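You operate a simulated robot arm through the tools that you are given. There is no shell and no other tool.

The job below is to be done with a simulated two-armed robot. You get a single attempt, and the scene is never put back.

JOB
Patch the pinhole in the yellow disc.
Fine: sand inside the chalk ring, dab glue over it with the yellow block, then lay the grey patch on the ring and press it down until it holds. Put both blocks back. Set down upright: sanding block, yellow block. A coat counts when it lies all over at full strength: go over it till it gets no stronger. What is to be rubbed or washed off counts as gone when no trace of it is left.
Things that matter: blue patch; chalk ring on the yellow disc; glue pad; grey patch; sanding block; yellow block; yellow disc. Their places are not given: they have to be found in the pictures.

Only the result counts: the job must be done as asked and must still hold three seconds after the hand-in. Knocking over, shifting, dropping, spilling or breaking anything else fails it.

ROBOT AND FRAMES
Two 7-joint arms with fingered hands on one trunk that stands fixed in place. Base frame: the origin is at the foot of the trunk, x ahead of it, y to its left, z up. Readings come in cm, degrees, newtons and seconds.
The left shoulder is at [5, 21.4, 86.9], the right one opposite. With the tool pointing down near the work surface each hand reaches from about 40 to 90 cm from the base axis, measured 20 degrees to its own side. Payload 3 kg a hand.
Tool frame (each hand has its own): the origin (TCP) lies between the finger pads and is the grasp point; the fingertips stand 2.6 cm ahead of it; z points along the fingers, y is the line along which they close. The gripper opens to 13.2 cm; its body begins 7.3 cm behind the TCP. The gripper is a hand of 3 fingers: y runs from the thumb to the fingers, the wrist lies at [0, 0, -22.9] in the tool frame.
Orientation is told as [roll, pitch, yaw] about the base's x, y, z axes, in that order, counted from this pose: with the fingers straight down and closing along the base's y, the tool's x points along the base's -x, its y along +y and its z along -z.

CONTROLS
- The arms move only by the tool apply_moves. It takes "left_motion", "right_motion" or both (then of equal length, played together; a hand with none holds still); each is a list of rows, each a list of 6 numbers: the shift along the base's x, y, z in units of 400 mm (1.0 is 400 mm), then the turn, a rotation vector about the base's x, y, z in units of 180 degrees (1.0 is 180 degrees). In form: [[x, y, z, wx, wy, wz], ...]. A call has 1 to 20 rows; each row is the pose to reach, as a shift and turn from the pose commanded when the call began. A call with a number of a shift or a turn outside -1 to 1 is refused whole. Rows are played at 5 a second. More than 5 cm and 8.6 degrees between two rows, and nothing of the call is played. Where a pose cannot be reached the arm comes as near as it can. A force on the tool above 40 N (or 10 N above the force at the start of the call, whichever is more), or a blocked arm, ends the call early, and 0.2 s more pass. In this call time passes only in rows, and 0.2 s behind the last. It gives the time, the measured TCP pose, the force on the tool (base axes), the opening and the grip force at its end, in the units of the frame above (readings bear some noise), with the torque about the TCP (base axes, N m) and any sound that the robot's microphone picked up, and new pictures: "pictures" is both (left out), scene, wrist or none (wrist: the cameras of the hands that moved).
- Cameras (640 x 400 px; columns grow to the right, rows downward): "scene" is now at [4.12, -1.34, 151.32]; the picture's right is [-0.14, -0.99, 0.00], its down [-0.53, 0.08, -0.85] and it looks along [0.84, -0.12, -0.53] (base axes); focal length 366 px, centre (320, 200). "left" rides on the left gripper at [-6.2, 0.3, -9.2] in its tool frame; the picture's right is [-0.05, -1.00, 0.00], its down [0.83, -0.04, -0.56] and it looks along [0.55, -0.03, 0.83] (tool axes); focal length 230 px, centre (320, 200). "right" rides on the right gripper at [6.1, 0.3, -9.2] in its tool frame; the picture's right is [-0.05, 1.00, 0.00], its down [-0.83, -0.04, -0.56] and it looks along [-0.55, -0.03, 0.83] (tool axes); focal length 230 px, centre (320, 200).
- curl_fingers(finger1, finger2, thumb_bend, hand): sets how far each is bent, from 0 (flat) to 100 (curled in); at 30 the hand is open as for a grip, at 70 the pads meet at the TCP. One left out holds its place. A second passes; each finger stops where it meets its share of the squeeze, and holds until it gets a number again. It is the only way to open and close the hand. It gives what a move gives, with no picture; readings hold the bend of each and the force on the fingers (four entries, about 0 where the hand has none), thumb and palm.
- aim_head(pan, tilt): turns the head with the scene camera to pan (to the left, within 86 degrees either way) and tilt (down, from -29 to 69), counted from straight ahead of the robot. It gives what a move gives, and a new picture of the scene camera.
- pixel_to_xyz(camera, pixels): for up to 12 pixels [column, row] of the newest picture of that camera ("zoom" is the newest enlarged one), the place [x, y, z] in the base frame of the surface seen there, good to about 0.2 cm. No time passes.
- inspect(camera, box): a new picture of the part [left, top, right, bottom] of that camera's present view, enlarged. No time passes.
- hand_in(): hands the job in; it is judged then, once.

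Unless the task says otherwise, let go and move clear before handing in.

The tools are called as a command line: name --argument value ..., lists and objects as JSON in quotes. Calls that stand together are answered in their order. apply_moves: Moves the arms, as the interface text tells. Its arguments: {"type":"object","properties":{"left_motion":{"type":"array"},"right_motion":{"type":"array"},"pictures":{"type":"string","enum":["both","scene","wrist","none"]}},"required":[]} The other tools are called the same way: curl_fingers (finger1, finger2, thumb_bend, hand) moves the fingers one by one; aim_head (pan, tilt) turns the head that bears the scene camera; pixel_to_xyz (camera, pixels) gives the place of the surface under pixels of a picture; inspect (camera, box) takes an enlarged picture of a part of a camera's view; hand_in () hands the job in.

At the start:

```text
time_s: 0.0
left_tcp_pos: [42.83, 8.29, 125.43]
left_orientation: [0.1, 0.0, -6.6]
left_ft_force: [0.1, 0.4, 0.2]
left_moment: [0.02, 0.0, 0.02]
left_opening: 13.17
left_grip_force: 0.0
left_shape: jaw
left_bend: [30.0, 30.0, 30.0]
left_finger forces: [0.0, 0.0, 0.1, 0.0, 0.1, 0.0]
right_tcp_pos: [45.32, -27.95, 119.27]
right_orientation: [0.0, 0.0, -6.5]
right_ft_force: [0.1, 0.2, 0.0]
right_moment: [-0.03, -0.02, 0.0]
right_opening: 13.19
right_grip_force: 0.0
right_shape: jaw
right_bend: [30.0, 30.0, 30.0]
right_finger forces: [0.0, 0.0, 0.0, 0.0, 0.1, 0.0]
head pan, tilt (commanded): [-8.2, 32.2]
```

scene: 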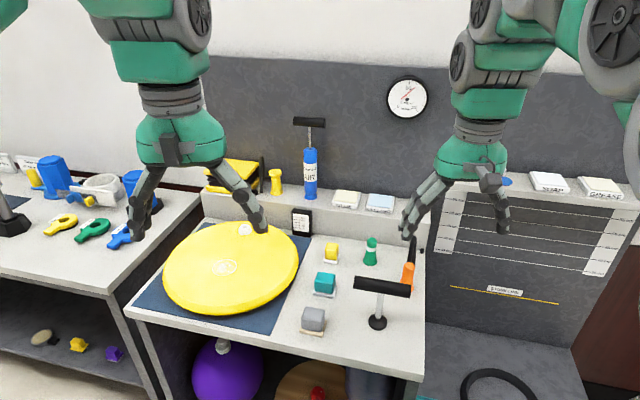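
right: 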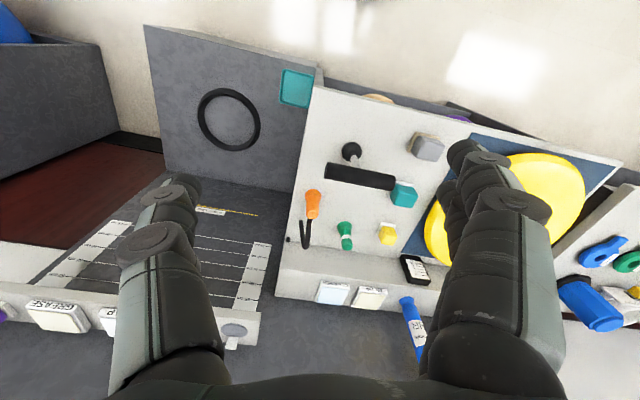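
left: 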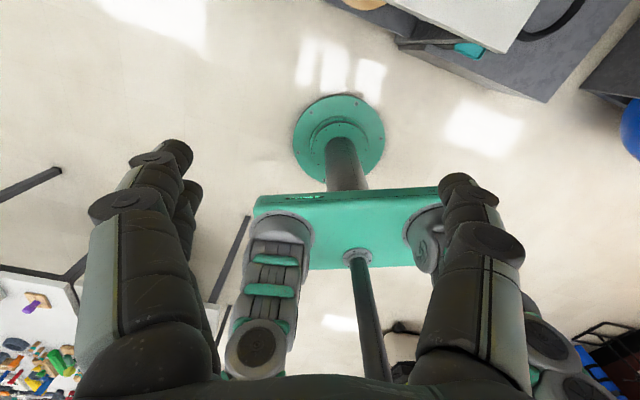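

The scene shows the yellow disc around (230,268), with small blocks at (331,252), (325,283), (313,320) and small cards on the ledge. I'll zoom in on these areas before moving anything.

inspect --camera "scene" --box '[280, 220, 440, 340]'

inspect --camera "scene" --box '[140, 210, 320, 320]'

inspect --camera "scene" --box '[280, 150, 420, 240]'

inspect --camera "scene" --box '[430, 160, 640, 310]'

inspect --camera "scene" --box '[0, 140, 160, 260]'

```text
3.33 times, centred on (360, 280) of scene
```

zoom: 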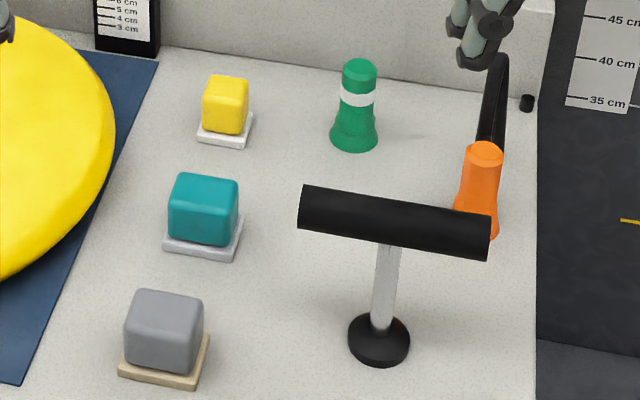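

```text
3.56 times, centred on (230, 265) of scene
```

zoom: 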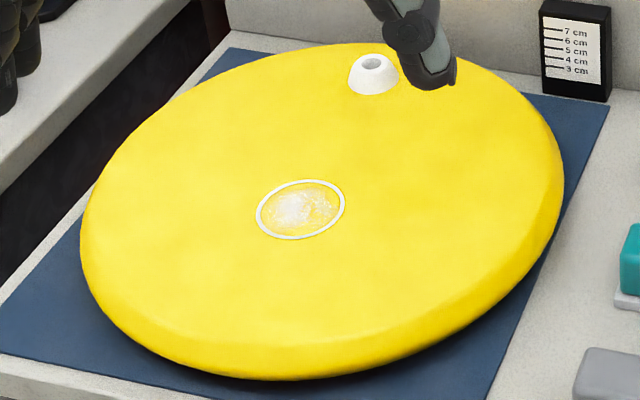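

```text
4.44 times, centred on (350, 195) of scene
```

zoom: 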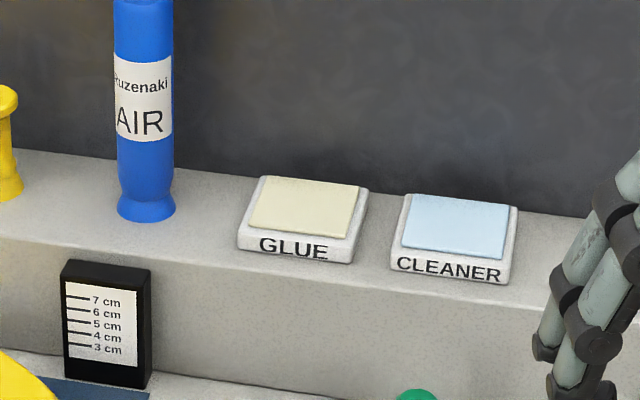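

```text
2.67 times, centred on (535, 235) of scene
```

zoom: 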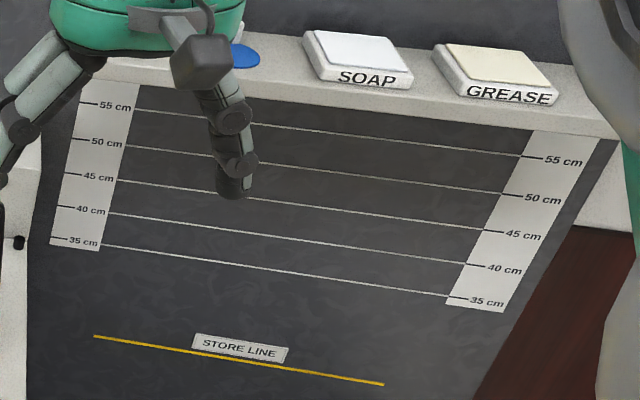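

```text
3.33 times, centred on (80, 200) of scene
```

zoom: 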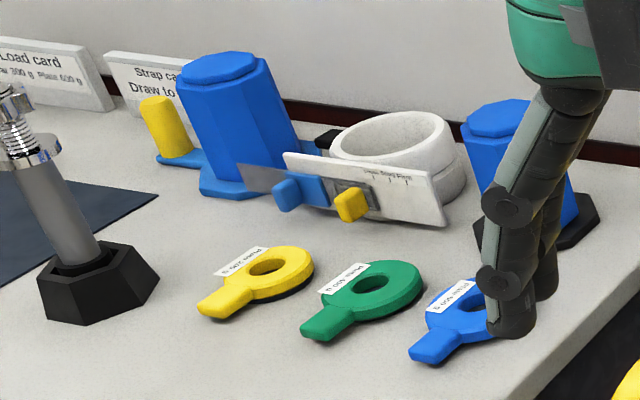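

The grey block at (313,320) with the tan sole looks like the sanding block, and the yellow block with a white sole is at (331,252). The glue pad is on the ledge at (347,198), and a blue patch is partly hidden behind the right hand near (505,181). I'll turn the head to look for the grey patch.

aim_head --pan -35 --tilt 30

```text
time_s: 0.9
left_tcp_pos: [42.82, 8.35, 125.38]
left_orientation: [0.0, 0.0, -6.6]
left_ft_force: [0.2, 0.3, 0.9]
left_moment: [-0.04, 0.01, 0.01]
left_opening: 13.17
left_grip_force: 0.0
left_shape: jaw
left_bend: [30.0, 30.0, 30.0]
left_finger forces: [0.1, 0.1, 0.0, 0.0, 0.1, 0.0]
right_tcp_pos: [45.43, -27.81, 119.23]
right_orientation: [0.0, 0.0, -6.7]
right_ft_force: [-1.1, -0.3, 0.3]
right_moment: [0.01, -0.04, 0.04]
right_opening: 13.21
right_grip_force: 0.0
right_shape: jaw
right_bend: [30.0, 30.0, 30.0]
right_finger forces: [0.0, 0.0, 0.0, 0.0, 0.0, 0.1]
head pan, tilt (commanded): [-35.0, 30.0]
```

scene: 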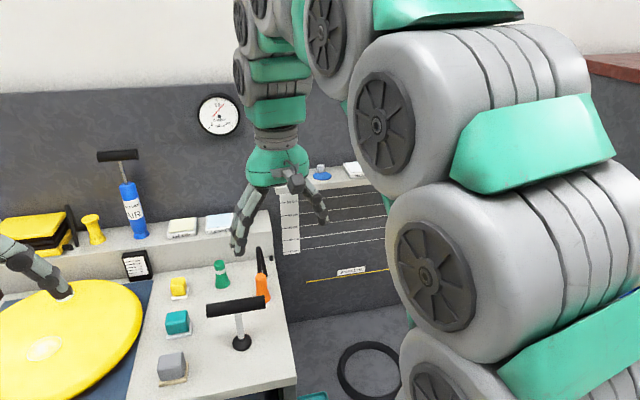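

A blue disc with a knob is visible at (321,174); I'll zoom in there.

inspect --camera "scene" --box '[270, 140, 390, 215]'

inspect --camera "scene" --box '[280, 320, 440, 400]'

inspect --camera "right" --box '[140, 40, 420, 220]'

inspect --camera "right" --box '[0, 200, 440, 400]'

```text
5.33 times, centred on (330, 178) of scene
```

zoom: 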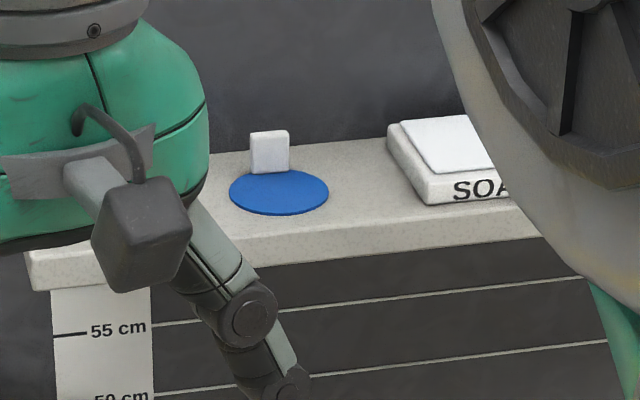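

```text
4.00 times, centred on (360, 360) of scene
```

zoom: 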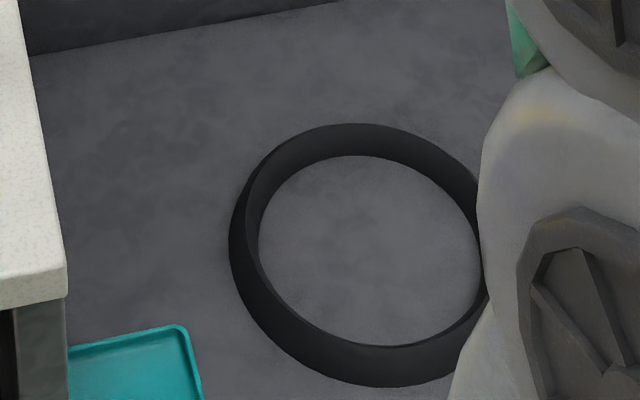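

```text
2.22 times, centred on (280, 130) of right
```

zoom: 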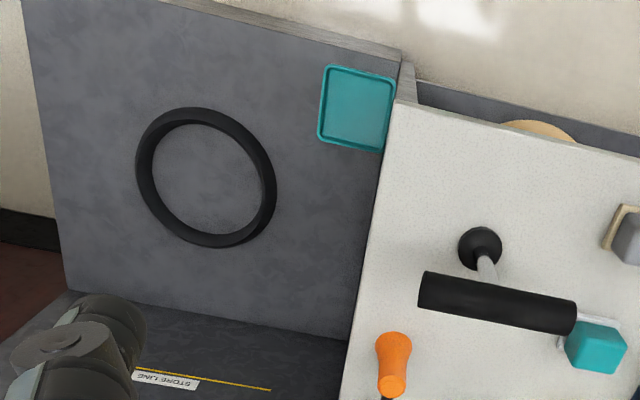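

```text
1.45 times, centred on (220, 300) of right
```

zoom: 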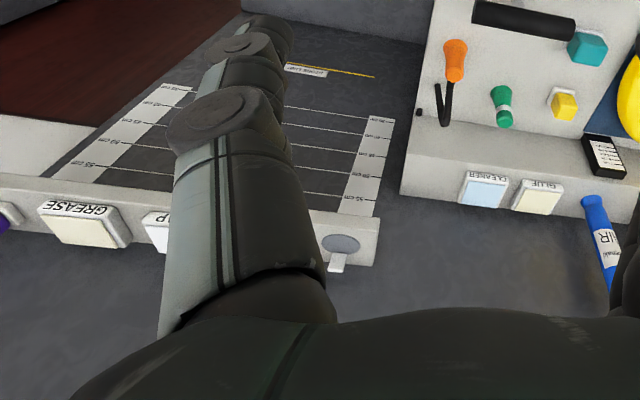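

In the right camera a grey patch with a white tab lies on the ledge near (237,330). I'll get positions of both patches and the other things.

pixel_to_xyz --camera "right" --pixels '[[235, 329], [230, 342], [426, 148], [386, 236], [400, 194]]'

pixel_to_xyz --camera "scene" --pixels '[[322, 176], [320, 168], [180, 285], [177, 318], [172, 363], [182, 226], [43, 347], [320, 180], [240, 340], [221, 268], [262, 285], [236, 306]]'

```text
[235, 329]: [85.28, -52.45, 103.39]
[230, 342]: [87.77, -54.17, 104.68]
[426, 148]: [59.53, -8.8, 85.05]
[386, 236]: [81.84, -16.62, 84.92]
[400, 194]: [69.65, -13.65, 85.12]
```

```text
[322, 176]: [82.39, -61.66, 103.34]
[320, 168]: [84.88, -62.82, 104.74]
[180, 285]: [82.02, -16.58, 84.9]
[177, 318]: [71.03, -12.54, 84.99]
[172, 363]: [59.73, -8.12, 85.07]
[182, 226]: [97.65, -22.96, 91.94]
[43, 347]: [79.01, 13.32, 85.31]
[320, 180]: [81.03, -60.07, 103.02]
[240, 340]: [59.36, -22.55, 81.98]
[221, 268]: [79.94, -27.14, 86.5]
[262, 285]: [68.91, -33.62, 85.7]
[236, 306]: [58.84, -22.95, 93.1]
```

The grey patch lies at about (85.3,-52.5,103.4) and the blue one at about (82,-61,103.3), both on the upper ledge. I'll bring the right hand nearer so its camera sees the patches.

apply_moves --right_motion '[[0.08, -0.05, 0, 0, 0, -0.0125], [0.16, -0.1, 0, 0, 0, -0.025], [0.24, -0.15, 0, 0, 0, -0.0375], [0.32, -0.2, 0, 0, 0, -0.05], [0.4, -0.25, 0, 0, 0, -0.0625], [0.48, -0.3, 0, 0, 0, -0.075]]' --pictures "both"

```text
time_s: 2.3
left_tcp_pos: [42.78, 8.19, 125.44]
left_orientation: [0.0, 0.1, -6.5]
left_ft_force: [0.5, 0.7, -0.4]
left_moment: [0.03, -0.06, 0.0]
left_opening: 13.21
left_grip_force: 0.1
left_shape: jaw
left_bend: [30.0, 30.0, 30.0]
left_finger forces: [0.0, 0.0, 0.0, 0.1, 0.0, 0.0]
right_tcp_pos: [62.77, -38.87, 118.81]
right_orientation: [0.0, -0.1, -19.0]
right_ft_force: [0.9, -0.7, -0.2]
right_moment: [0.04, -0.02, -0.02]
right_opening: 13.19
right_grip_force: 0.0
right_shape: jaw
right_bend: [30.0, 30.0, 30.0]
right_finger forces: [0.0, 0.1, 0.1, 0.1, 0.0, 0.0]
right hand out of reach, approached as far as the arm can: row 6
head pan, tilt (commanded): [-35.0, 30.0]
```

scene: 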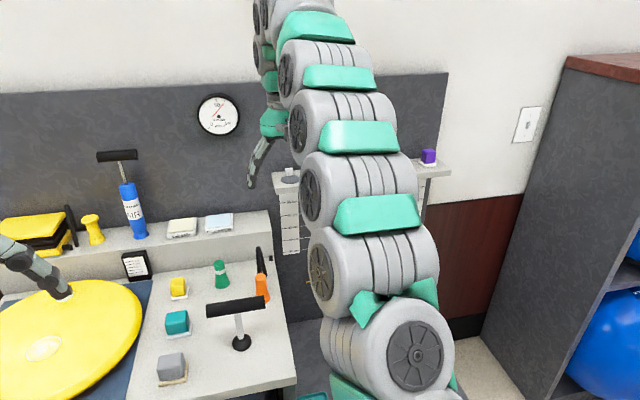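
right: 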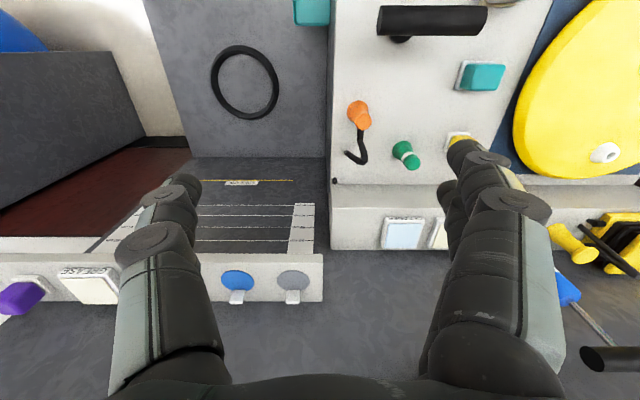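

Both patches show on the ledge: blue near (237,282), grey near (293,283). I'll zoom in on them.

inspect --camera "right" --box '[200, 250, 340, 330]'

inspect --camera "scene" --box '[260, 150, 320, 200]'

pixel_to_xyz --camera "right" --pixels '[[293, 279], [277, 279], [309, 279], [293, 271], [293, 286], [292, 297], [286, 297], [298, 297], [292, 303], [292, 291], [237, 280], [237, 297]]'

```text
4.57 times, centred on (270, 290) of right
```

zoom: 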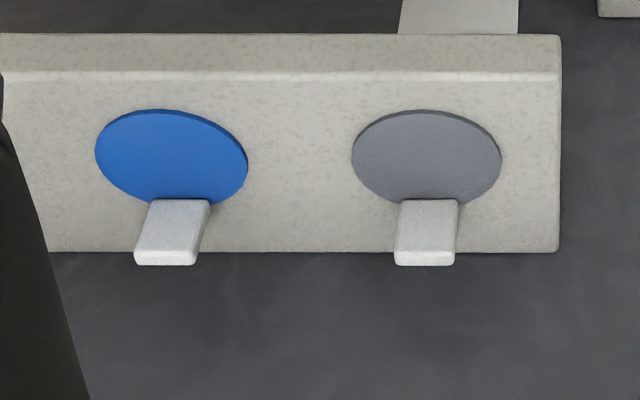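

```text
8.00 times, centred on (290, 175) of scene
```

zoom: 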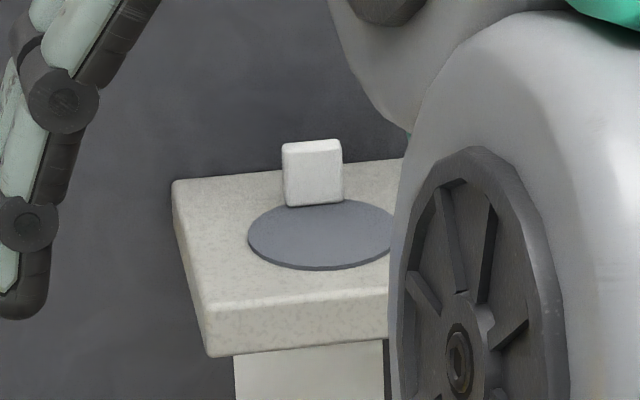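

```text
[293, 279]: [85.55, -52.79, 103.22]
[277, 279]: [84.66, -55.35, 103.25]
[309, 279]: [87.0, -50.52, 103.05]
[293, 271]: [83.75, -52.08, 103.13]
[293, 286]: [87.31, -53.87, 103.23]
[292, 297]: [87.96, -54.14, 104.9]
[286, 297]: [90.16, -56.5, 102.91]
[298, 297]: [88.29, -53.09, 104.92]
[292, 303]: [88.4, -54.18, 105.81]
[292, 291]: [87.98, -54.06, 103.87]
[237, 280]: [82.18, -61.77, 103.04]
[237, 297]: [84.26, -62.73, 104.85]
```

The grey patch is about 6 cm across with an upright white tab at its far edge, centred near (85.8,-52.9). I'll look at the hand's finger layout next, since the tab must be gripped.

inspect --camera "right" --box '[90, 100, 590, 400]'

aim_head --pan -12 --tilt 20

```text
1.28 times, centred on (340, 250) of right
```

zoom: 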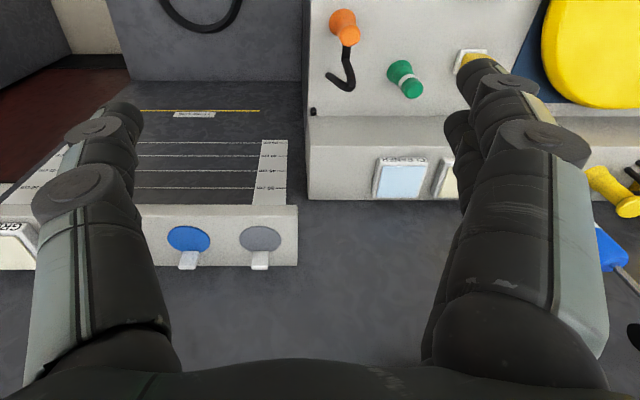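

```text
time_s: 3.2
left_tcp_pos: [42.8, 8.2, 125.39]
left_orientation: [0.0, 0.1, -6.6]
left_ft_force: [0.5, 0.7, -0.3]
left_moment: [-0.01, 0.03, 0.03]
left_opening: 13.18
left_grip_force: 0.0
left_shape: jaw
left_bend: [30.0, 30.0, 30.0]
left_finger forces: [0.0, 0.0, 0.1, 0.1, 0.0, 0.0]
right_tcp_pos: [62.69, -38.84, 118.72]
right_orientation: [0.0, 0.0, -18.9]
right_ft_force: [-0.2, 1.1, -0.5]
right_moment: [0.0, -0.04, 0.0]
right_opening: 13.18
right_grip_force: 0.1
right_shape: jaw
right_bend: [30.0, 30.0, 30.0]
right_finger forces: [0.1, 0.1, 0.1, 0.0, 0.1, 0.0]
head pan, tilt (commanded): [-12.0, 20.0]
```

scene: 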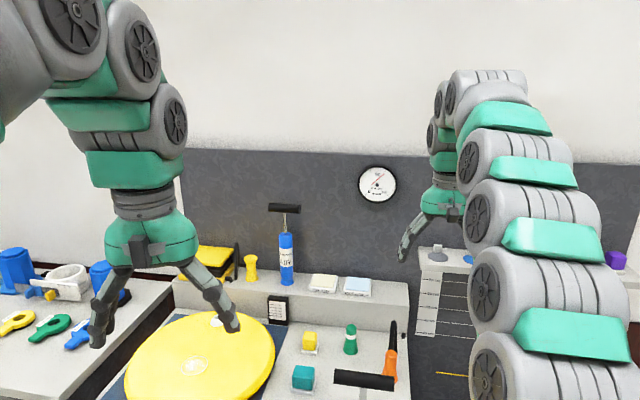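

I'll zoom in on the left hand at (150,280) to see how far apart its two fingers are.

inspect --camera "scene" --box '[70, 220, 270, 360]'

pixel_to_xyz --camera "scene" --pixels '[[310, 334], [303, 370], [195, 365], [324, 280], [357, 286], [216, 320], [440, 248], [437, 257], [231, 325], [277, 295], [333, 375], [394, 383]]'

```text
2.86 times, centred on (170, 290) of scene
```

zoom: 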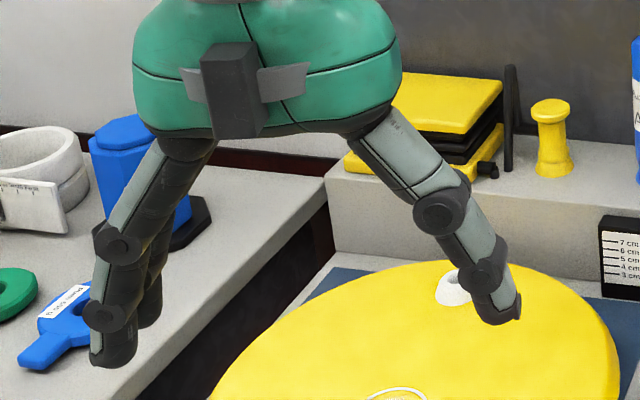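

```text
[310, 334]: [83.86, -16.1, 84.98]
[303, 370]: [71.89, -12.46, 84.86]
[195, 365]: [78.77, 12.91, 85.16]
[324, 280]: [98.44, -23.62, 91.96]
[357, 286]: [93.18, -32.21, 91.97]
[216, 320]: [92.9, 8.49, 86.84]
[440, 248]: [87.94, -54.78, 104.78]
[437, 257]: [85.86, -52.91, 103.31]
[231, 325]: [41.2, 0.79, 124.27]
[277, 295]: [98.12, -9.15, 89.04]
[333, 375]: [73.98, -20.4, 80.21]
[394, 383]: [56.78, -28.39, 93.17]
```

I'll measure the left hand's fingertip positions from the zoom to learn the finger spacing.

pixel_to_xyz --camera "zoom" --pixels '[[112, 345], [152, 310], [155, 280], [103, 315], [490, 275], [497, 305], [435, 210], [120, 243]]'

inspect --camera "left" --box '[60, 120, 560, 400]'

```text
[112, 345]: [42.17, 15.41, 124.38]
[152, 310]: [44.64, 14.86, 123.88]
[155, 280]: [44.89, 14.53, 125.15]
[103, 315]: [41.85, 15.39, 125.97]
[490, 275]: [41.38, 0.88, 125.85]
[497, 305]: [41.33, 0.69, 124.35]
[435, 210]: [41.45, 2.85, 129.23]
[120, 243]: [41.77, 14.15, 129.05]
```

```text
1.28 times, centred on (310, 260) of left
```

zoom: 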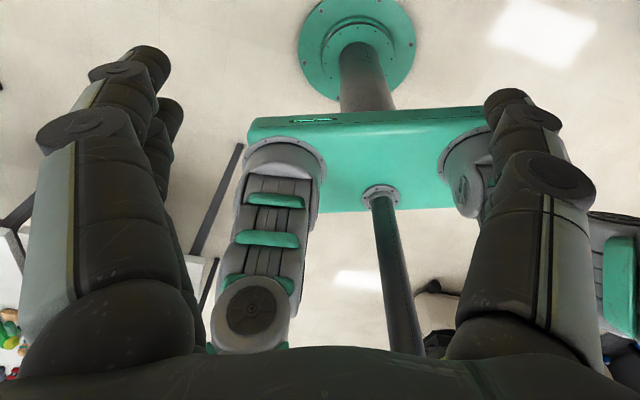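

The fingers sit about ±1.4 cm either side of the hand's centre plane, with the thumb opposite. Next I'll aim the head at the table so I can measure the blocks precisely.

aim_head --pan -5 --tilt 45

```text
time_s: 4.1
left_tcp_pos: [42.79, 8.31, 125.38]
left_orientation: [0.0, 0.0, -6.6]
left_ft_force: [0.3, 0.5, -0.5]
left_moment: [-0.01, -0.02, -0.01]
left_opening: 13.18
left_grip_force: 0.0
left_shape: jaw
left_bend: [30.0, 30.0, 30.0]
left_finger forces: [0.1, 0.1, 0.0, 0.0, 0.0, 0.0]
right_tcp_pos: [62.67, -39.0, 118.8]
right_orientation: [0.0, 0.0, -19.0]
right_ft_force: [0.1, -0.3, -1.6]
right_moment: [0.02, -0.03, 0.01]
right_opening: 13.2
right_grip_force: 0.1
right_shape: jaw
right_bend: [30.0, 30.0, 30.0]
right_finger forces: [0.0, 0.0, 0.0, 0.1, 0.1, 0.0]
head pan, tilt (commanded): [-5.0, 45.0]
```

scene: 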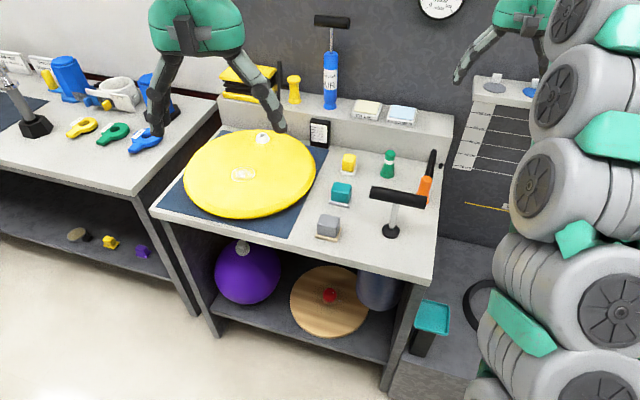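

inspect --camera "scene" --box '[300, 140, 440, 250]'

inspect --camera "scene" --box '[310, 205, 350, 245]'

pixel_to_xyz --camera "zoom" --pixels '[[240, 130], [420, 150], [410, 230], [235, 215], [225, 260], [390, 275], [400, 330], [215, 300], [420, 290], [450, 300]]'

```text
3.64 times, centred on (370, 195) of scene
```

zoom: 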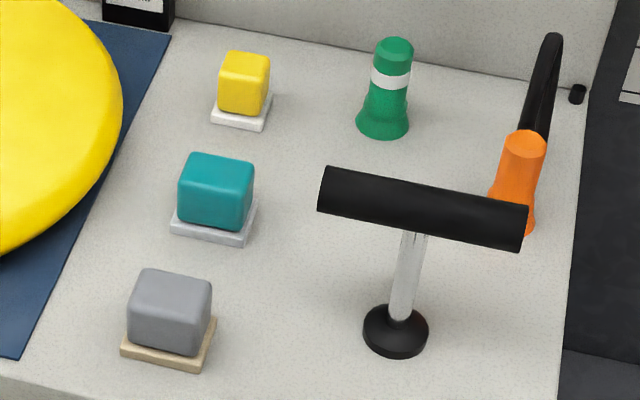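

```text
10.00 times, centred on (330, 225) of scene
```

zoom: 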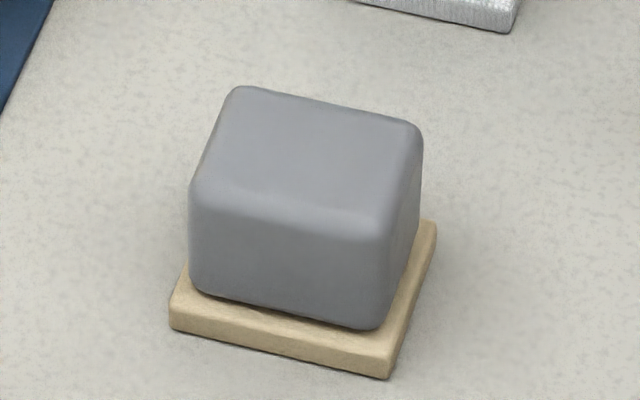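

```text
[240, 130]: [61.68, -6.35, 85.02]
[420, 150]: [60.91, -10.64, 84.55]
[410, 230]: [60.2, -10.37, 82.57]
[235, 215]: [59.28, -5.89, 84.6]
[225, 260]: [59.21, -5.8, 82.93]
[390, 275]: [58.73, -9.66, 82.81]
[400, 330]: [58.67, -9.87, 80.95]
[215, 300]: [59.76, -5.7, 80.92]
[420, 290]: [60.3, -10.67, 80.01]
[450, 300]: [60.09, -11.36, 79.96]
```

The sanding block (grey, tan sole) sits at about (60.7,-8.2) with its top at 85 and the table at 80. I'll measure its corners and the other blocks' corners for exact restoring.

pixel_to_xyz --camera "zoom" --pixels '[[242, 95], [412, 130], [380, 232], [200, 185], [178, 322], [386, 370], [430, 232], [172, 308], [388, 360], [310, 160]]'

inspect --camera "scene" --box '[330, 145, 370, 185]'

```text
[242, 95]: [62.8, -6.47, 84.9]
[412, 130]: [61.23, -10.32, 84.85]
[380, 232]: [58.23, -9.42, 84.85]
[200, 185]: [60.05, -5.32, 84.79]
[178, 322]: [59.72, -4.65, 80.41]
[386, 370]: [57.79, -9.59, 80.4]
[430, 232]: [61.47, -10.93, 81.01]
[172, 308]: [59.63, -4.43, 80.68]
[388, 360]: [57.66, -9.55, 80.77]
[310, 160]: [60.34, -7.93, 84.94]
```

```text
10.00 times, centred on (350, 165) of scene
```

zoom: 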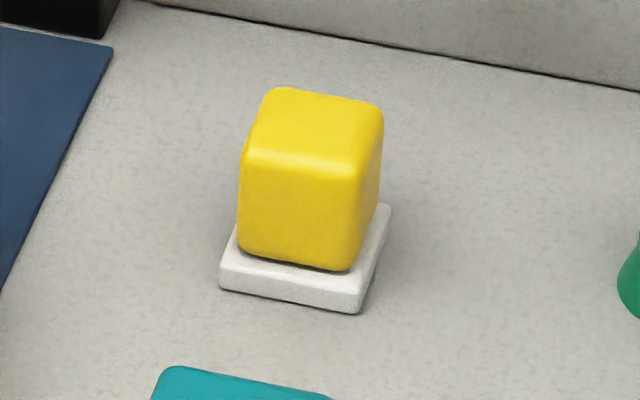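

The sanding block's axes are turned about −22° and its centre is near (60.6,−7.9). I'll measure the yellow block corners from this zoom, then the ring on the disc.

pixel_to_xyz --camera "zoom" --pixels '[[278, 92], [375, 108], [350, 172], [248, 155], [225, 268], [356, 298], [384, 212], [310, 130], [222, 285], [358, 310]]'

pixel_to_xyz --camera "scene" --pixels '[[374, 191], [423, 201], [390, 231], [388, 165], [424, 190], [434, 155], [340, 193], [319, 133], [264, 138], [184, 172], [315, 160], [243, 219]]'

inspect --camera "scene" --box '[223, 159, 263, 189]'

```text
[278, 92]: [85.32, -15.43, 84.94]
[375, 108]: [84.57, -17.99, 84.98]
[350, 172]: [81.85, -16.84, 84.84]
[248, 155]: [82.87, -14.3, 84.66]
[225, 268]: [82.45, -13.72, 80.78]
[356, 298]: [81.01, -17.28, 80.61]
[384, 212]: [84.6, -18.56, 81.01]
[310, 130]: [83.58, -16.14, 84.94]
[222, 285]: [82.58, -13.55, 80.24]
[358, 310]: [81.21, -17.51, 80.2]
```

```text
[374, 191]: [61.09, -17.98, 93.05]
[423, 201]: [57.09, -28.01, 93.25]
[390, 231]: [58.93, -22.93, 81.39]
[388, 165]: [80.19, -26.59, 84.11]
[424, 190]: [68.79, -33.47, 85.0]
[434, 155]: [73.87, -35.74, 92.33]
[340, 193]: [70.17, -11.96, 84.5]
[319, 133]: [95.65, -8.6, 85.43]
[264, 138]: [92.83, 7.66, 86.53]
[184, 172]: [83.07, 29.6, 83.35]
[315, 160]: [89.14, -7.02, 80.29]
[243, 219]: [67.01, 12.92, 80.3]
```

```text
13.33 times, centred on (243, 174) of scene
```

zoom: 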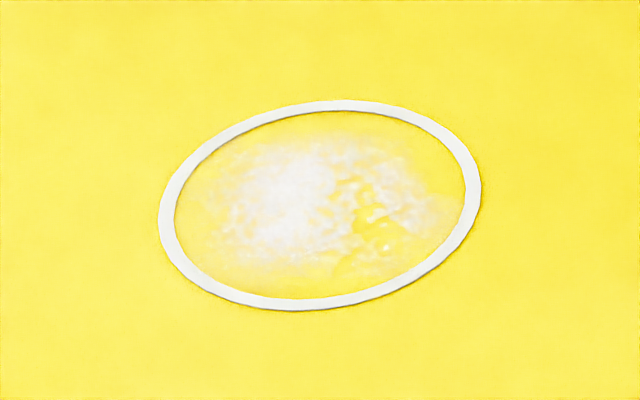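

The ring fills this zoom between about columns 160–480 and rows 100–310. I'll get its coordinates.

pixel_to_xyz --camera "zoom" --pixels '[[166, 215], [474, 190], [340, 105], [305, 303], [200, 155], [440, 255], [215, 285], [430, 125], [320, 205]]'

```text
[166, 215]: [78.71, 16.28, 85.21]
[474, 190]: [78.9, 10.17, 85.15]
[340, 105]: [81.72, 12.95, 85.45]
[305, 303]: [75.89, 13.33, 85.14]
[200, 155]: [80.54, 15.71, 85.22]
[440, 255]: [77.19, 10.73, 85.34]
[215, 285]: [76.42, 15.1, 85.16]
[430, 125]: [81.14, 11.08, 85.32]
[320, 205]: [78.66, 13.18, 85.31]
```

The ring's centre is about (78.8,13.2,85.2) with radius ≈3.05. I'll pre-shape the left hand and bring it over the sanding block at (60.6,−7.9), turning to yaw −22.

curl_fingers --hand "left" --finger1 42 --finger2 42 --thumb_bend 42

apply_moves --left_motion '[[0.0556, -0.0506, -0.08, 0, 0, -0.0107], [0.1112, -0.1012, -0.16, 0, 0, -0.0214], [0.1669, -0.1519, -0.24, 0, 0, -0.0321], [0.2225, -0.2025, -0.32, 0, 0, -0.0428], [0.2781, -0.2531, -0.4, 0, 0, -0.0535], [0.3337, -0.3037, -0.48, 0, 0, -0.0642], [0.3893, -0.3544, -0.56, 0, 0, -0.0749], [0.445, -0.405, -0.635, 0, 0, -0.0856]]' --pictures "both"

```text
time_s: 5.1
left_tcp_pos: [42.8, 8.23, 125.54]
left_orientation: [0.1, 0.0, -6.6]
left_ft_force: [0.8, -0.7, 0.1]
left_moment: [-0.05, -0.01, 0.03]
left_opening: 9.56
left_grip_force: 0.0
left_shape: fingers
left_bend: [42.0, 42.0, 42.0]
left_finger forces: [0.1, 0.0, 0.0, 0.0, 0.1, 0.0]
right_tcp_pos: [62.7, -38.92, 118.93]
right_orientation: [0.1, 0.0, -18.8]
right_ft_force: [0.3, 0.0, 0.7]
right_moment: [0.02, 0.03, 0.01]
right_opening: 13.22
right_grip_force: 0.1
right_shape: jaw
right_bend: [30.0, 30.0, 30.0]
right_finger forces: [0.1, 0.0, 0.0, 0.0, 0.0, 0.1]
head pan, tilt (commanded): [-5.0, 45.0]
```

```text
time_s: 6.9
left_tcp_pos: [60.79, -8.14, 99.92]
left_orientation: [0.0, 0.0, -21.9]
left_ft_force: [-0.4, -0.4, -0.3]
left_moment: [-0.02, 0.01, -0.01]
left_opening: 9.55
left_grip_force: 0.1
left_shape: fingers
left_bend: [42.0, 42.0, 42.0]
left_finger forces: [0.0, 0.0, 0.0, 0.0, 0.0, 0.1]
right_tcp_pos: [62.74, -38.83, 118.73]
right_orientation: [0.0, 0.0, -18.9]
right_ft_force: [-0.5, -0.5, 0.3]
right_moment: [-0.03, 0.0, -0.03]
right_opening: 13.22
right_grip_force: 0.0
right_shape: jaw
right_bend: [30.0, 30.0, 30.0]
right_finger forces: [0.0, 0.0, 0.0, 0.0, 0.0, 0.0]
head pan, tilt (commanded): [-5.0, 45.0]
```

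scene: 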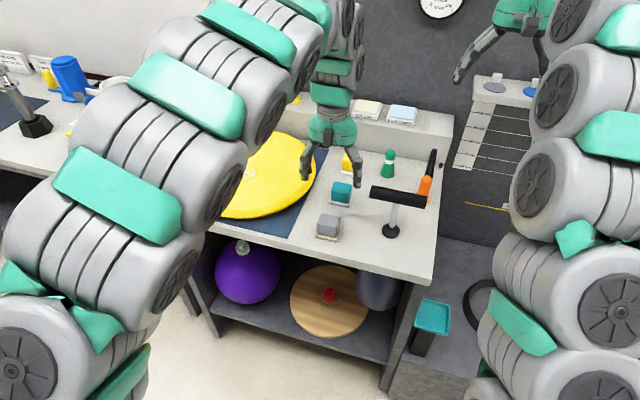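
left: 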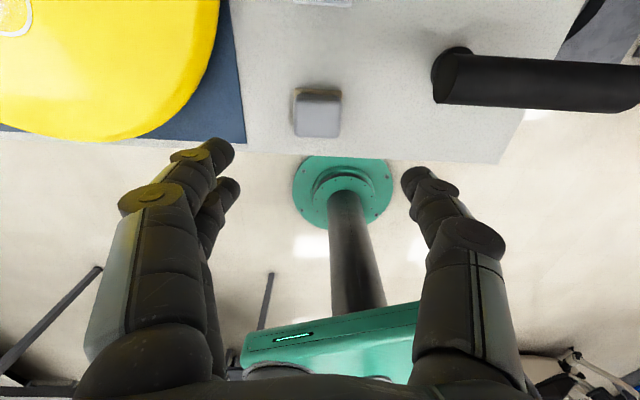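

The block shows at (318,112) in the left camera, aligned with the fingers. I'll refine its position from this camera.

inspect --camera "left" --box '[280, 75, 360, 145]'

pixel_to_xyz --camera "left" --pixels '[[298, 98], [338, 98], [338, 133], [298, 133], [318, 115], [436, 80], [435, 100]]'

```text
5.71 times, centred on (320, 110) of left
```

zoom: 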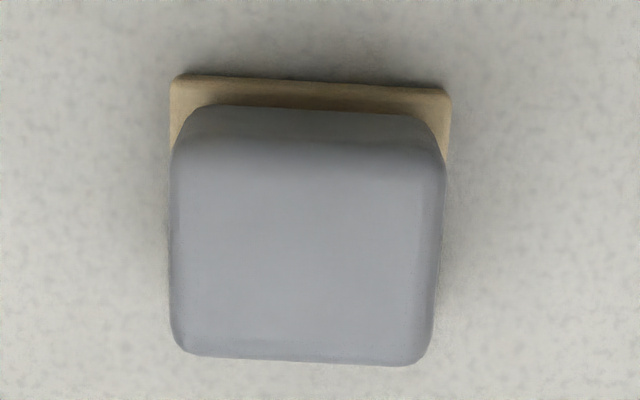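

```text
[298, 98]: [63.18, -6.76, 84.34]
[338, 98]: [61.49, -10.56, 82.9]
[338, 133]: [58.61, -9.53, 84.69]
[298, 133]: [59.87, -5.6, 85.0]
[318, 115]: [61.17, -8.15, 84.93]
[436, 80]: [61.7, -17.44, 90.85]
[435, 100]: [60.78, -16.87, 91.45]
```

The block centre agrees at about (60.7,−8.0), and the T-bar end at (60.8,−17,91.5) leaves limited room on the thumb side. I'll narrow the fingers and descend straight down to z≈84.2.

curl_fingers --hand "left" --finger1 47 --finger2 47 --thumb_bend 47

apply_moves --left_motion '[[0, 0.001, -0.1, 0, 0, 0], [0, 0.002, -0.2, 0, 0, 0], [0, 0.003, -0.3, 0, 0, 0], [0, 0.003, -0.35, 0, 0, 0], [0, 0.003, -0.393, 0, 0, 0]]' --pictures "both"

```text
time_s: 7.9
left_tcp_pos: [60.73, -8.18, 100.03]
left_orientation: [0.0, 0.0, -22.0]
left_ft_force: [0.3, 0.4, 0.1]
left_moment: [-0.02, 0.01, 0.03]
left_opening: 7.88
left_grip_force: 0.0
left_shape: fingers
left_bend: [47.0, 47.0, 47.0]
left_finger forces: [0.0, 0.0, 0.1, 0.0, 0.0, 0.1]
right_tcp_pos: [62.73, -38.9, 118.86]
right_orientation: [0.0, 0.0, -18.9]
right_ft_force: [0.1, 0.4, 0.8]
right_moment: [-0.01, 0.02, -0.01]
right_opening: 13.19
right_grip_force: 0.1
right_shape: jaw
right_bend: [30.0, 30.0, 30.0]
right_finger forces: [0.0, 0.1, 0.0, 0.1, 0.0, 0.0]
head pan, tilt (commanded): [-5.0, 45.0]
```

```text
time_s: 9.1
left_tcp_pos: [60.63, -7.79, 84.21]
left_orientation: [0.1, 0.1, -22.0]
left_ft_force: [0.1, -0.6, 0.2]
left_moment: [0.03, -0.03, -0.01]
left_opening: 7.86
left_grip_force: 0.2
left_shape: fingers
left_bend: [47.0, 47.0, 47.0]
left_finger forces: [0.0, 0.0, 0.0, 0.1, 0.0, 0.0]
right_tcp_pos: [62.7, -38.99, 118.78]
right_orientation: [-0.1, 0.0, -18.9]
right_ft_force: [0.2, 1.1, 0.4]
right_moment: [-0.02, -0.01, 0.01]
right_opening: 13.17
right_grip_force: 0.0
right_shape: jaw
right_bend: [30.0, 30.0, 30.0]
right_finger forces: [0.1, 0.0, 0.0, 0.1, 0.1, 0.1]
head pan, tilt (commanded): [-5.0, 45.0]
```

scene: 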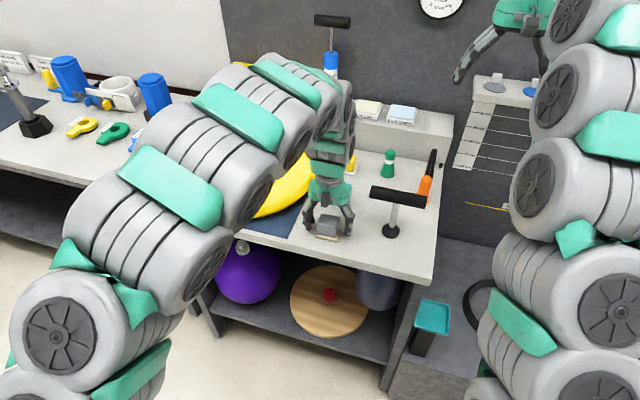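
left: 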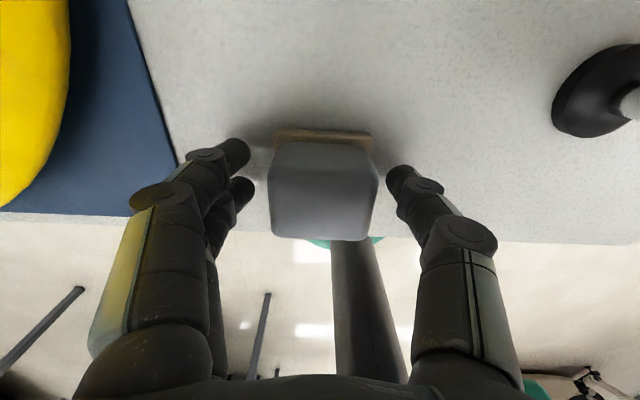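

The block is between the fingers (268–378 px) with the thumb slightly closer. I'll close the left hand on it.

curl_fingers --hand "left" --finger1 70 --finger2 70 --thumb_bend 70

```text
time_s: 10.1
left_tcp_pos: [60.58, -7.77, 84.17]
left_orientation: [0.0, 0.0, -21.9]
left_ft_force: [-0.1, 0.0, -0.3]
left_moment: [0.01, -0.02, 0.04]
left_opening: 4.73
left_grip_force: 19.3
left_shape: fingers
left_bend: [58.0, 58.0, 61.0]
left_finger forces: [9.6, 9.6, 0.0, 0.0, 19.2, 0.0]
right_tcp_pos: [62.71, -39.02, 118.84]
right_orientation: [0.0, -0.1, -18.9]
right_ft_force: [0.5, 0.2, 1.1]
right_moment: [0.01, 0.02, -0.02]
right_opening: 13.18
right_grip_force: 0.0
right_shape: jaw
right_bend: [30.0, 30.0, 30.0]
right_finger forces: [0.1, 0.1, 0.1, 0.0, 0.1, 0.0]
head pan, tilt (commanded): [-5.0, 45.0]
```

The sanding block is held (19 N grip, opening 4.7). I'll lift it and carry it above the ring at (78.8,13.2).

apply_moves --left_motion '[[0, 0, 0.11, 0, 0, 0], [0, 0, 0.22, 0, 0, 0], [0.0756, 0.0868, 0.24, 0, 0, 0], [0.1513, 0.1735, 0.24, 0, 0, 0], [0.2269, 0.2603, 0.24, 0, 0, 0], [0.3025, 0.347, 0.24, 0, 0, 0], [0.3781, 0.4338, 0.24, 0, 0, 0], [0.4538, 0.5205, 0.24, 0, 0, 0]]' --pictures "both"

```text
time_s: 11.9
left_tcp_pos: [78.83, 12.91, 94.12]
left_orientation: [0.0, 0.0, -22.0]
left_ft_force: [0.5, -0.3, -0.8]
left_moment: [0.0, 0.01, -0.04]
left_opening: 4.72
left_grip_force: 19.4
left_shape: fingers
left_bend: [58.0, 58.0, 61.0]
left_finger forces: [9.5, 9.4, 0.0, 0.0, 19.0, 0.0]
right_tcp_pos: [62.86, -39.0, 118.77]
right_orientation: [0.0, 0.0, -18.9]
right_ft_force: [-0.8, 0.1, 0.0]
right_moment: [0.0, 0.0, 0.02]
right_opening: 13.19
right_grip_force: 0.0
right_shape: jaw
right_bend: [30.0, 30.0, 30.0]
right_finger forces: [0.0, 0.1, 0.0, 0.1, 0.0, 0.0]
head pan, tilt (commanded): [-5.0, 45.0]
```

scene: 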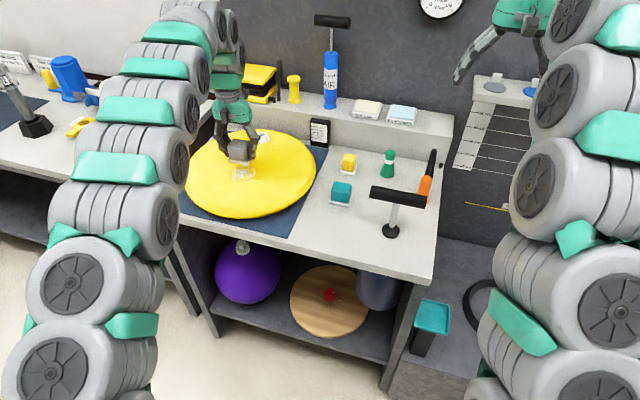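
left: 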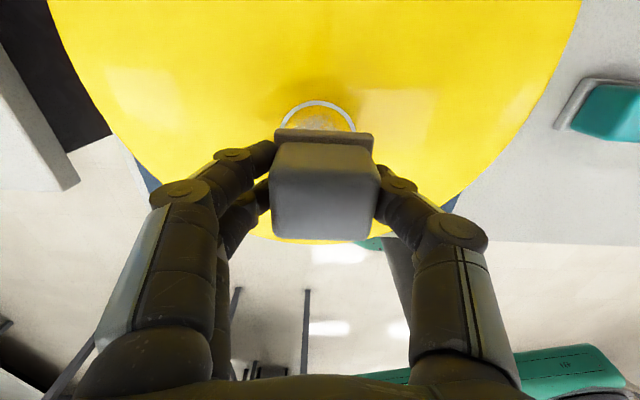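

The block is above the ring (ring visible at (318,115) in the left camera). I'll lower it to just about contact and watch the force.

apply_moves --left_motion '[[0, 0.002, -0.06, 0, 0, 0], [0, 0.002, -0.1, 0, 0, 0], [0, 0.002, -0.11, 0, 0, 0], [0, 0.002, -0.115, 0, 0, 0]]' --pictures "wrist"

```text
time_s: 12.9
left_tcp_pos: [78.76, 13.22, 89.29]
left_orientation: [0.0, 0.1, -22.0]
left_ft_force: [0.3, 0.3, -0.2]
left_moment: [0.01, 0.0, -0.02]
left_opening: 4.71
left_grip_force: 18.8
left_shape: fingers
left_bend: [58.0, 58.0, 61.0]
left_finger forces: [9.5, 9.5, 0.1, 0.1, 19.1, 0.0]
right_tcp_pos: [62.76, -39.01, 118.81]
right_orientation: [-0.1, 0.0, -18.9]
right_ft_force: [-0.6, 0.4, -0.1]
right_moment: [-0.01, 0.0, 0.0]
right_opening: 13.22
right_grip_force: 0.0
right_shape: jaw
right_bend: [30.0, 30.0, 30.0]
right_finger forces: [0.0, 0.1, 0.0, 0.1, 0.0, 0.0]
head pan, tilt (commanded): [-5.0, 45.0]
```

left: 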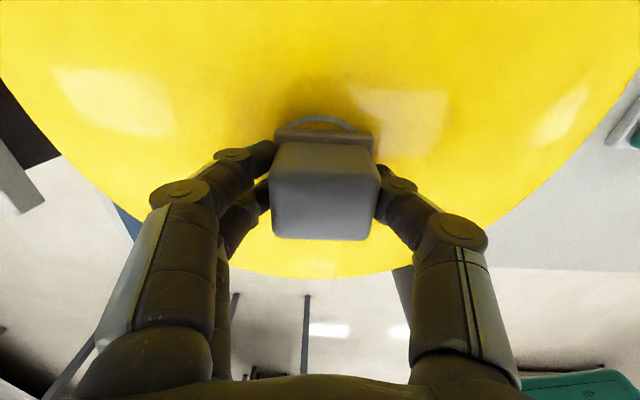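

No contact force yet at z=89.3. I'll lower in millimetre steps.

apply_moves --left_motion '[[0, 0, -0.0025, 0, 0, 0], [0, 0, -0.005, 0, 0, 0], [0, 0, -0.0075, 0, 0, 0], [0, 0, -0.01, 0, 0, 0]]' --pictures "none"

```text
time_s: 13.9
left_tcp_pos: [78.92, 13.14, 89.03]
left_orientation: [0.0, -0.3, -21.8]
left_ft_force: [-2.5, 2.5, 25.6]
left_moment: [-0.01, 0.13, -0.02]
left_opening: 4.69
left_grip_force: 22.6
left_shape: fingers
left_bend: [60.0, 60.0, 62.0]
left_finger forces: [11.6, 11.8, 0.0, 0.0, 21.9, 0.1]
right_tcp_pos: [62.66, -39.08, 118.81]
right_orientation: [0.1, 0.1, -18.8]
right_ft_force: [0.7, 0.4, -0.8]
right_moment: [-0.02, 0.01, 0.01]
right_opening: 13.19
right_grip_force: 0.0
right_shape: jaw
right_bend: [30.0, 30.0, 30.0]
right_finger forces: [0.0, 0.1, 0.0, 0.1, 0.0, 0.0]
head pan, tilt (commanded): [-5.0, 45.0]
```

Contact made: 25.6 N up at z=89.03. I'll ease off slightly and rub in small strokes covering the whole ring interior.

apply_moves --left_motion '[[0, 0, 0.003, 0, 0, 0], [-0.0208, 0.0354, 0.003, 0, 0, 0], [-0.0326, -0.0138, 0.003, 0, 0, 0], [-0.0069, 0.0297, 0.003, 0, 0, 0], [-0.0187, -0.0194, 0.003, 0, 0, 0], [0.0071, 0.0241, 0.003, 0, 0, 0], [-0.0048, -0.0251, 0.003, 0, 0, 0], [0.021, 0.0185, 0.003, 0, 0, 0], [0.0092, -0.0307, 0.003, 0, 0, 0], [0.0349, 0.0129, 0.003, 0, 0, 0], [0.0208, -0.0354, 0.003, 0, 0, 0], [-0.0376, -0.0064, 0.003, 0, 0, 0], [0.0254, -0.0238, 0.003, 0, 0, 0], [-0.032, 0.0076, 0.003, 0, 0, 0], [0.0311, -0.0099, 0.003, 0, 0, 0], [-0.0264, 0.0215, 0.003, 0, 0, 0], [0.0367, 0.004, 0.003, 0, 0, 0], [-0.0226, 0.0307, 0.003, 0, 0, 0], [0, 0, 0.003, 0, 0, 0]]' --pictures "both"

```text
time_s: 17.5
left_tcp_pos: [79.94, 13.65, 89.03]
left_orientation: [0.1, 0.0, -21.9]
left_ft_force: [-7.8, 0.6, 14.1]
left_moment: [-0.04, 0.19, -0.04]
left_opening: 4.75
left_grip_force: 24.1
left_shape: fingers
left_bend: [61.0, 61.0, 62.0]
left_finger forces: [11.9, 11.9, 0.1, 0.0, 24.5, 0.1]
right_tcp_pos: [62.62, -38.92, 118.89]
right_orientation: [0.1, 0.0, -18.9]
right_ft_force: [-0.5, -0.5, -0.4]
right_moment: [-0.01, 0.0, 0.0]
right_opening: 13.2
right_grip_force: 0.0
right_shape: jaw
right_bend: [30.0, 30.0, 30.0]
right_finger forces: [0.0, 0.0, 0.0, 0.0, 0.1, 0.0]
head pan, tilt (commanded): [-5.0, 45.0]
stopped in row 18 (left hand): the force on the tool passed its limit at 44 N (the readings are from after the stop); the commanded pose is now the measured one
```

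scene: 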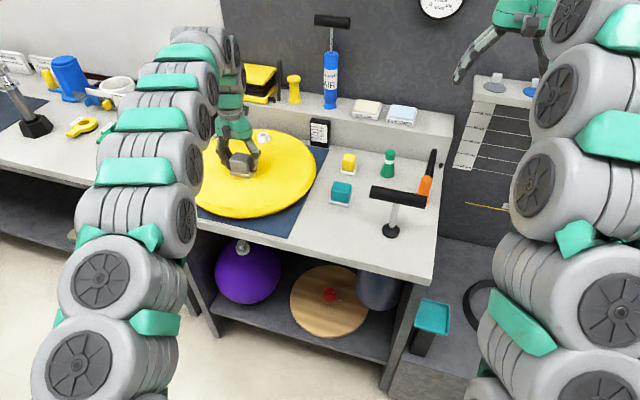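
left: 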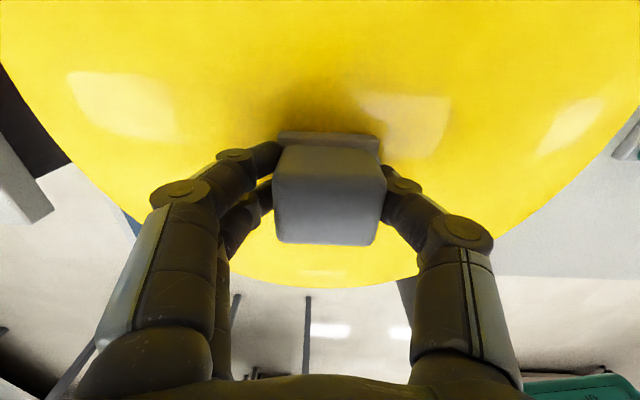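

The stroke force passed 44 N so the call stopped near the end. I'll lift and move aside to check the ring's state.

apply_moves --left_motion '[[0, 0, 0.08, 0, 0, 0], [0, 0.1, 0.14, 0, 0, 0], [0, 0.2, 0.16, 0, 0, 0], [0, 0.3, 0.16, 0, 0, 0], [-0.02, 0.4, 0.16, 0, 0, 0]]' --pictures "both"

inspect --camera "scene" --box '[213, 149, 273, 199]'

inspect --camera "left" --box '[240, 100, 420, 250]'

```text
time_s: 18.7
left_tcp_pos: [79.43, 29.66, 95.31]
left_orientation: [0.0, 0.1, -22.0]
left_ft_force: [0.6, 0.6, -0.8]
left_moment: [-0.03, -0.03, -0.01]
left_opening: 4.72
left_grip_force: 19.0
left_shape: fingers
left_bend: [60.0, 60.0, 62.0]
left_finger forces: [10.1, 10.2, 0.0, 0.0, 19.6, 0.1]
right_tcp_pos: [62.59, -38.84, 118.84]
right_orientation: [0.0, 0.0, -18.9]
right_ft_force: [-0.4, -1.9, -0.2]
right_moment: [0.03, -0.01, 0.02]
right_opening: 13.17
right_grip_force: 0.0
right_shape: jaw
right_bend: [30.0, 30.0, 30.0]
right_finger forces: [0.0, 0.0, 0.0, 0.0, 0.0, 0.0]
head pan, tilt (commanded): [-5.0, 45.0]
```

scene: 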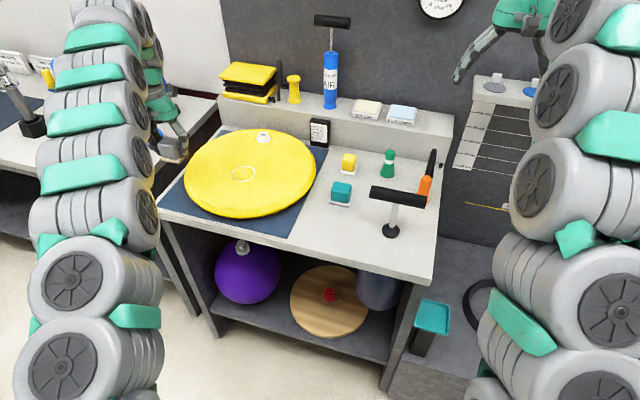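
left: 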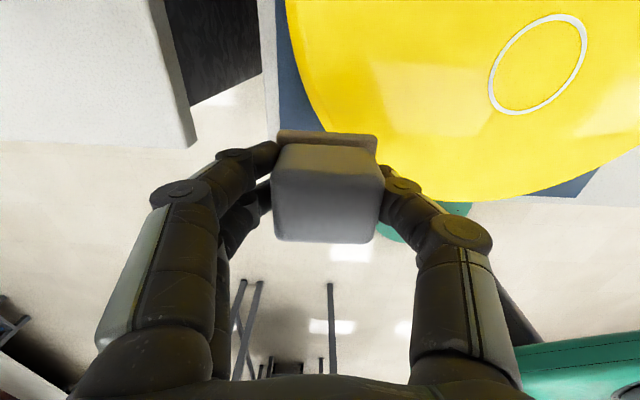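

```text
8.00 times, centred on (243, 174) of scene
```

zoom: 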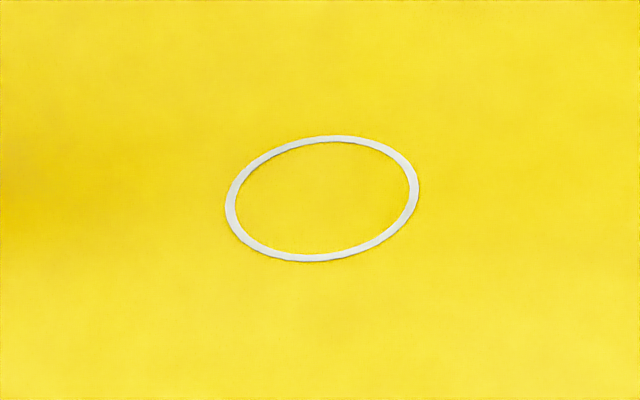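

```text
2.67 times, centred on (330, 175) of left
```

zoom: 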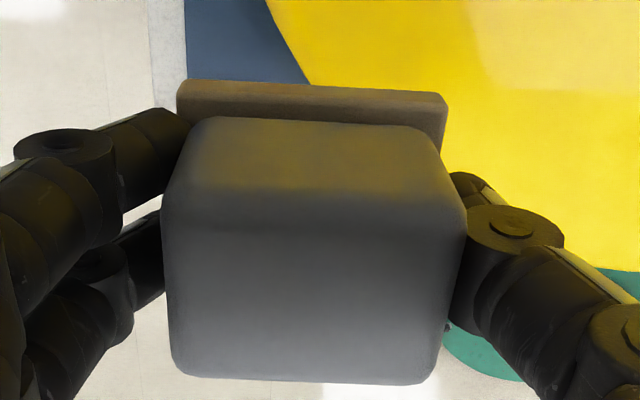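

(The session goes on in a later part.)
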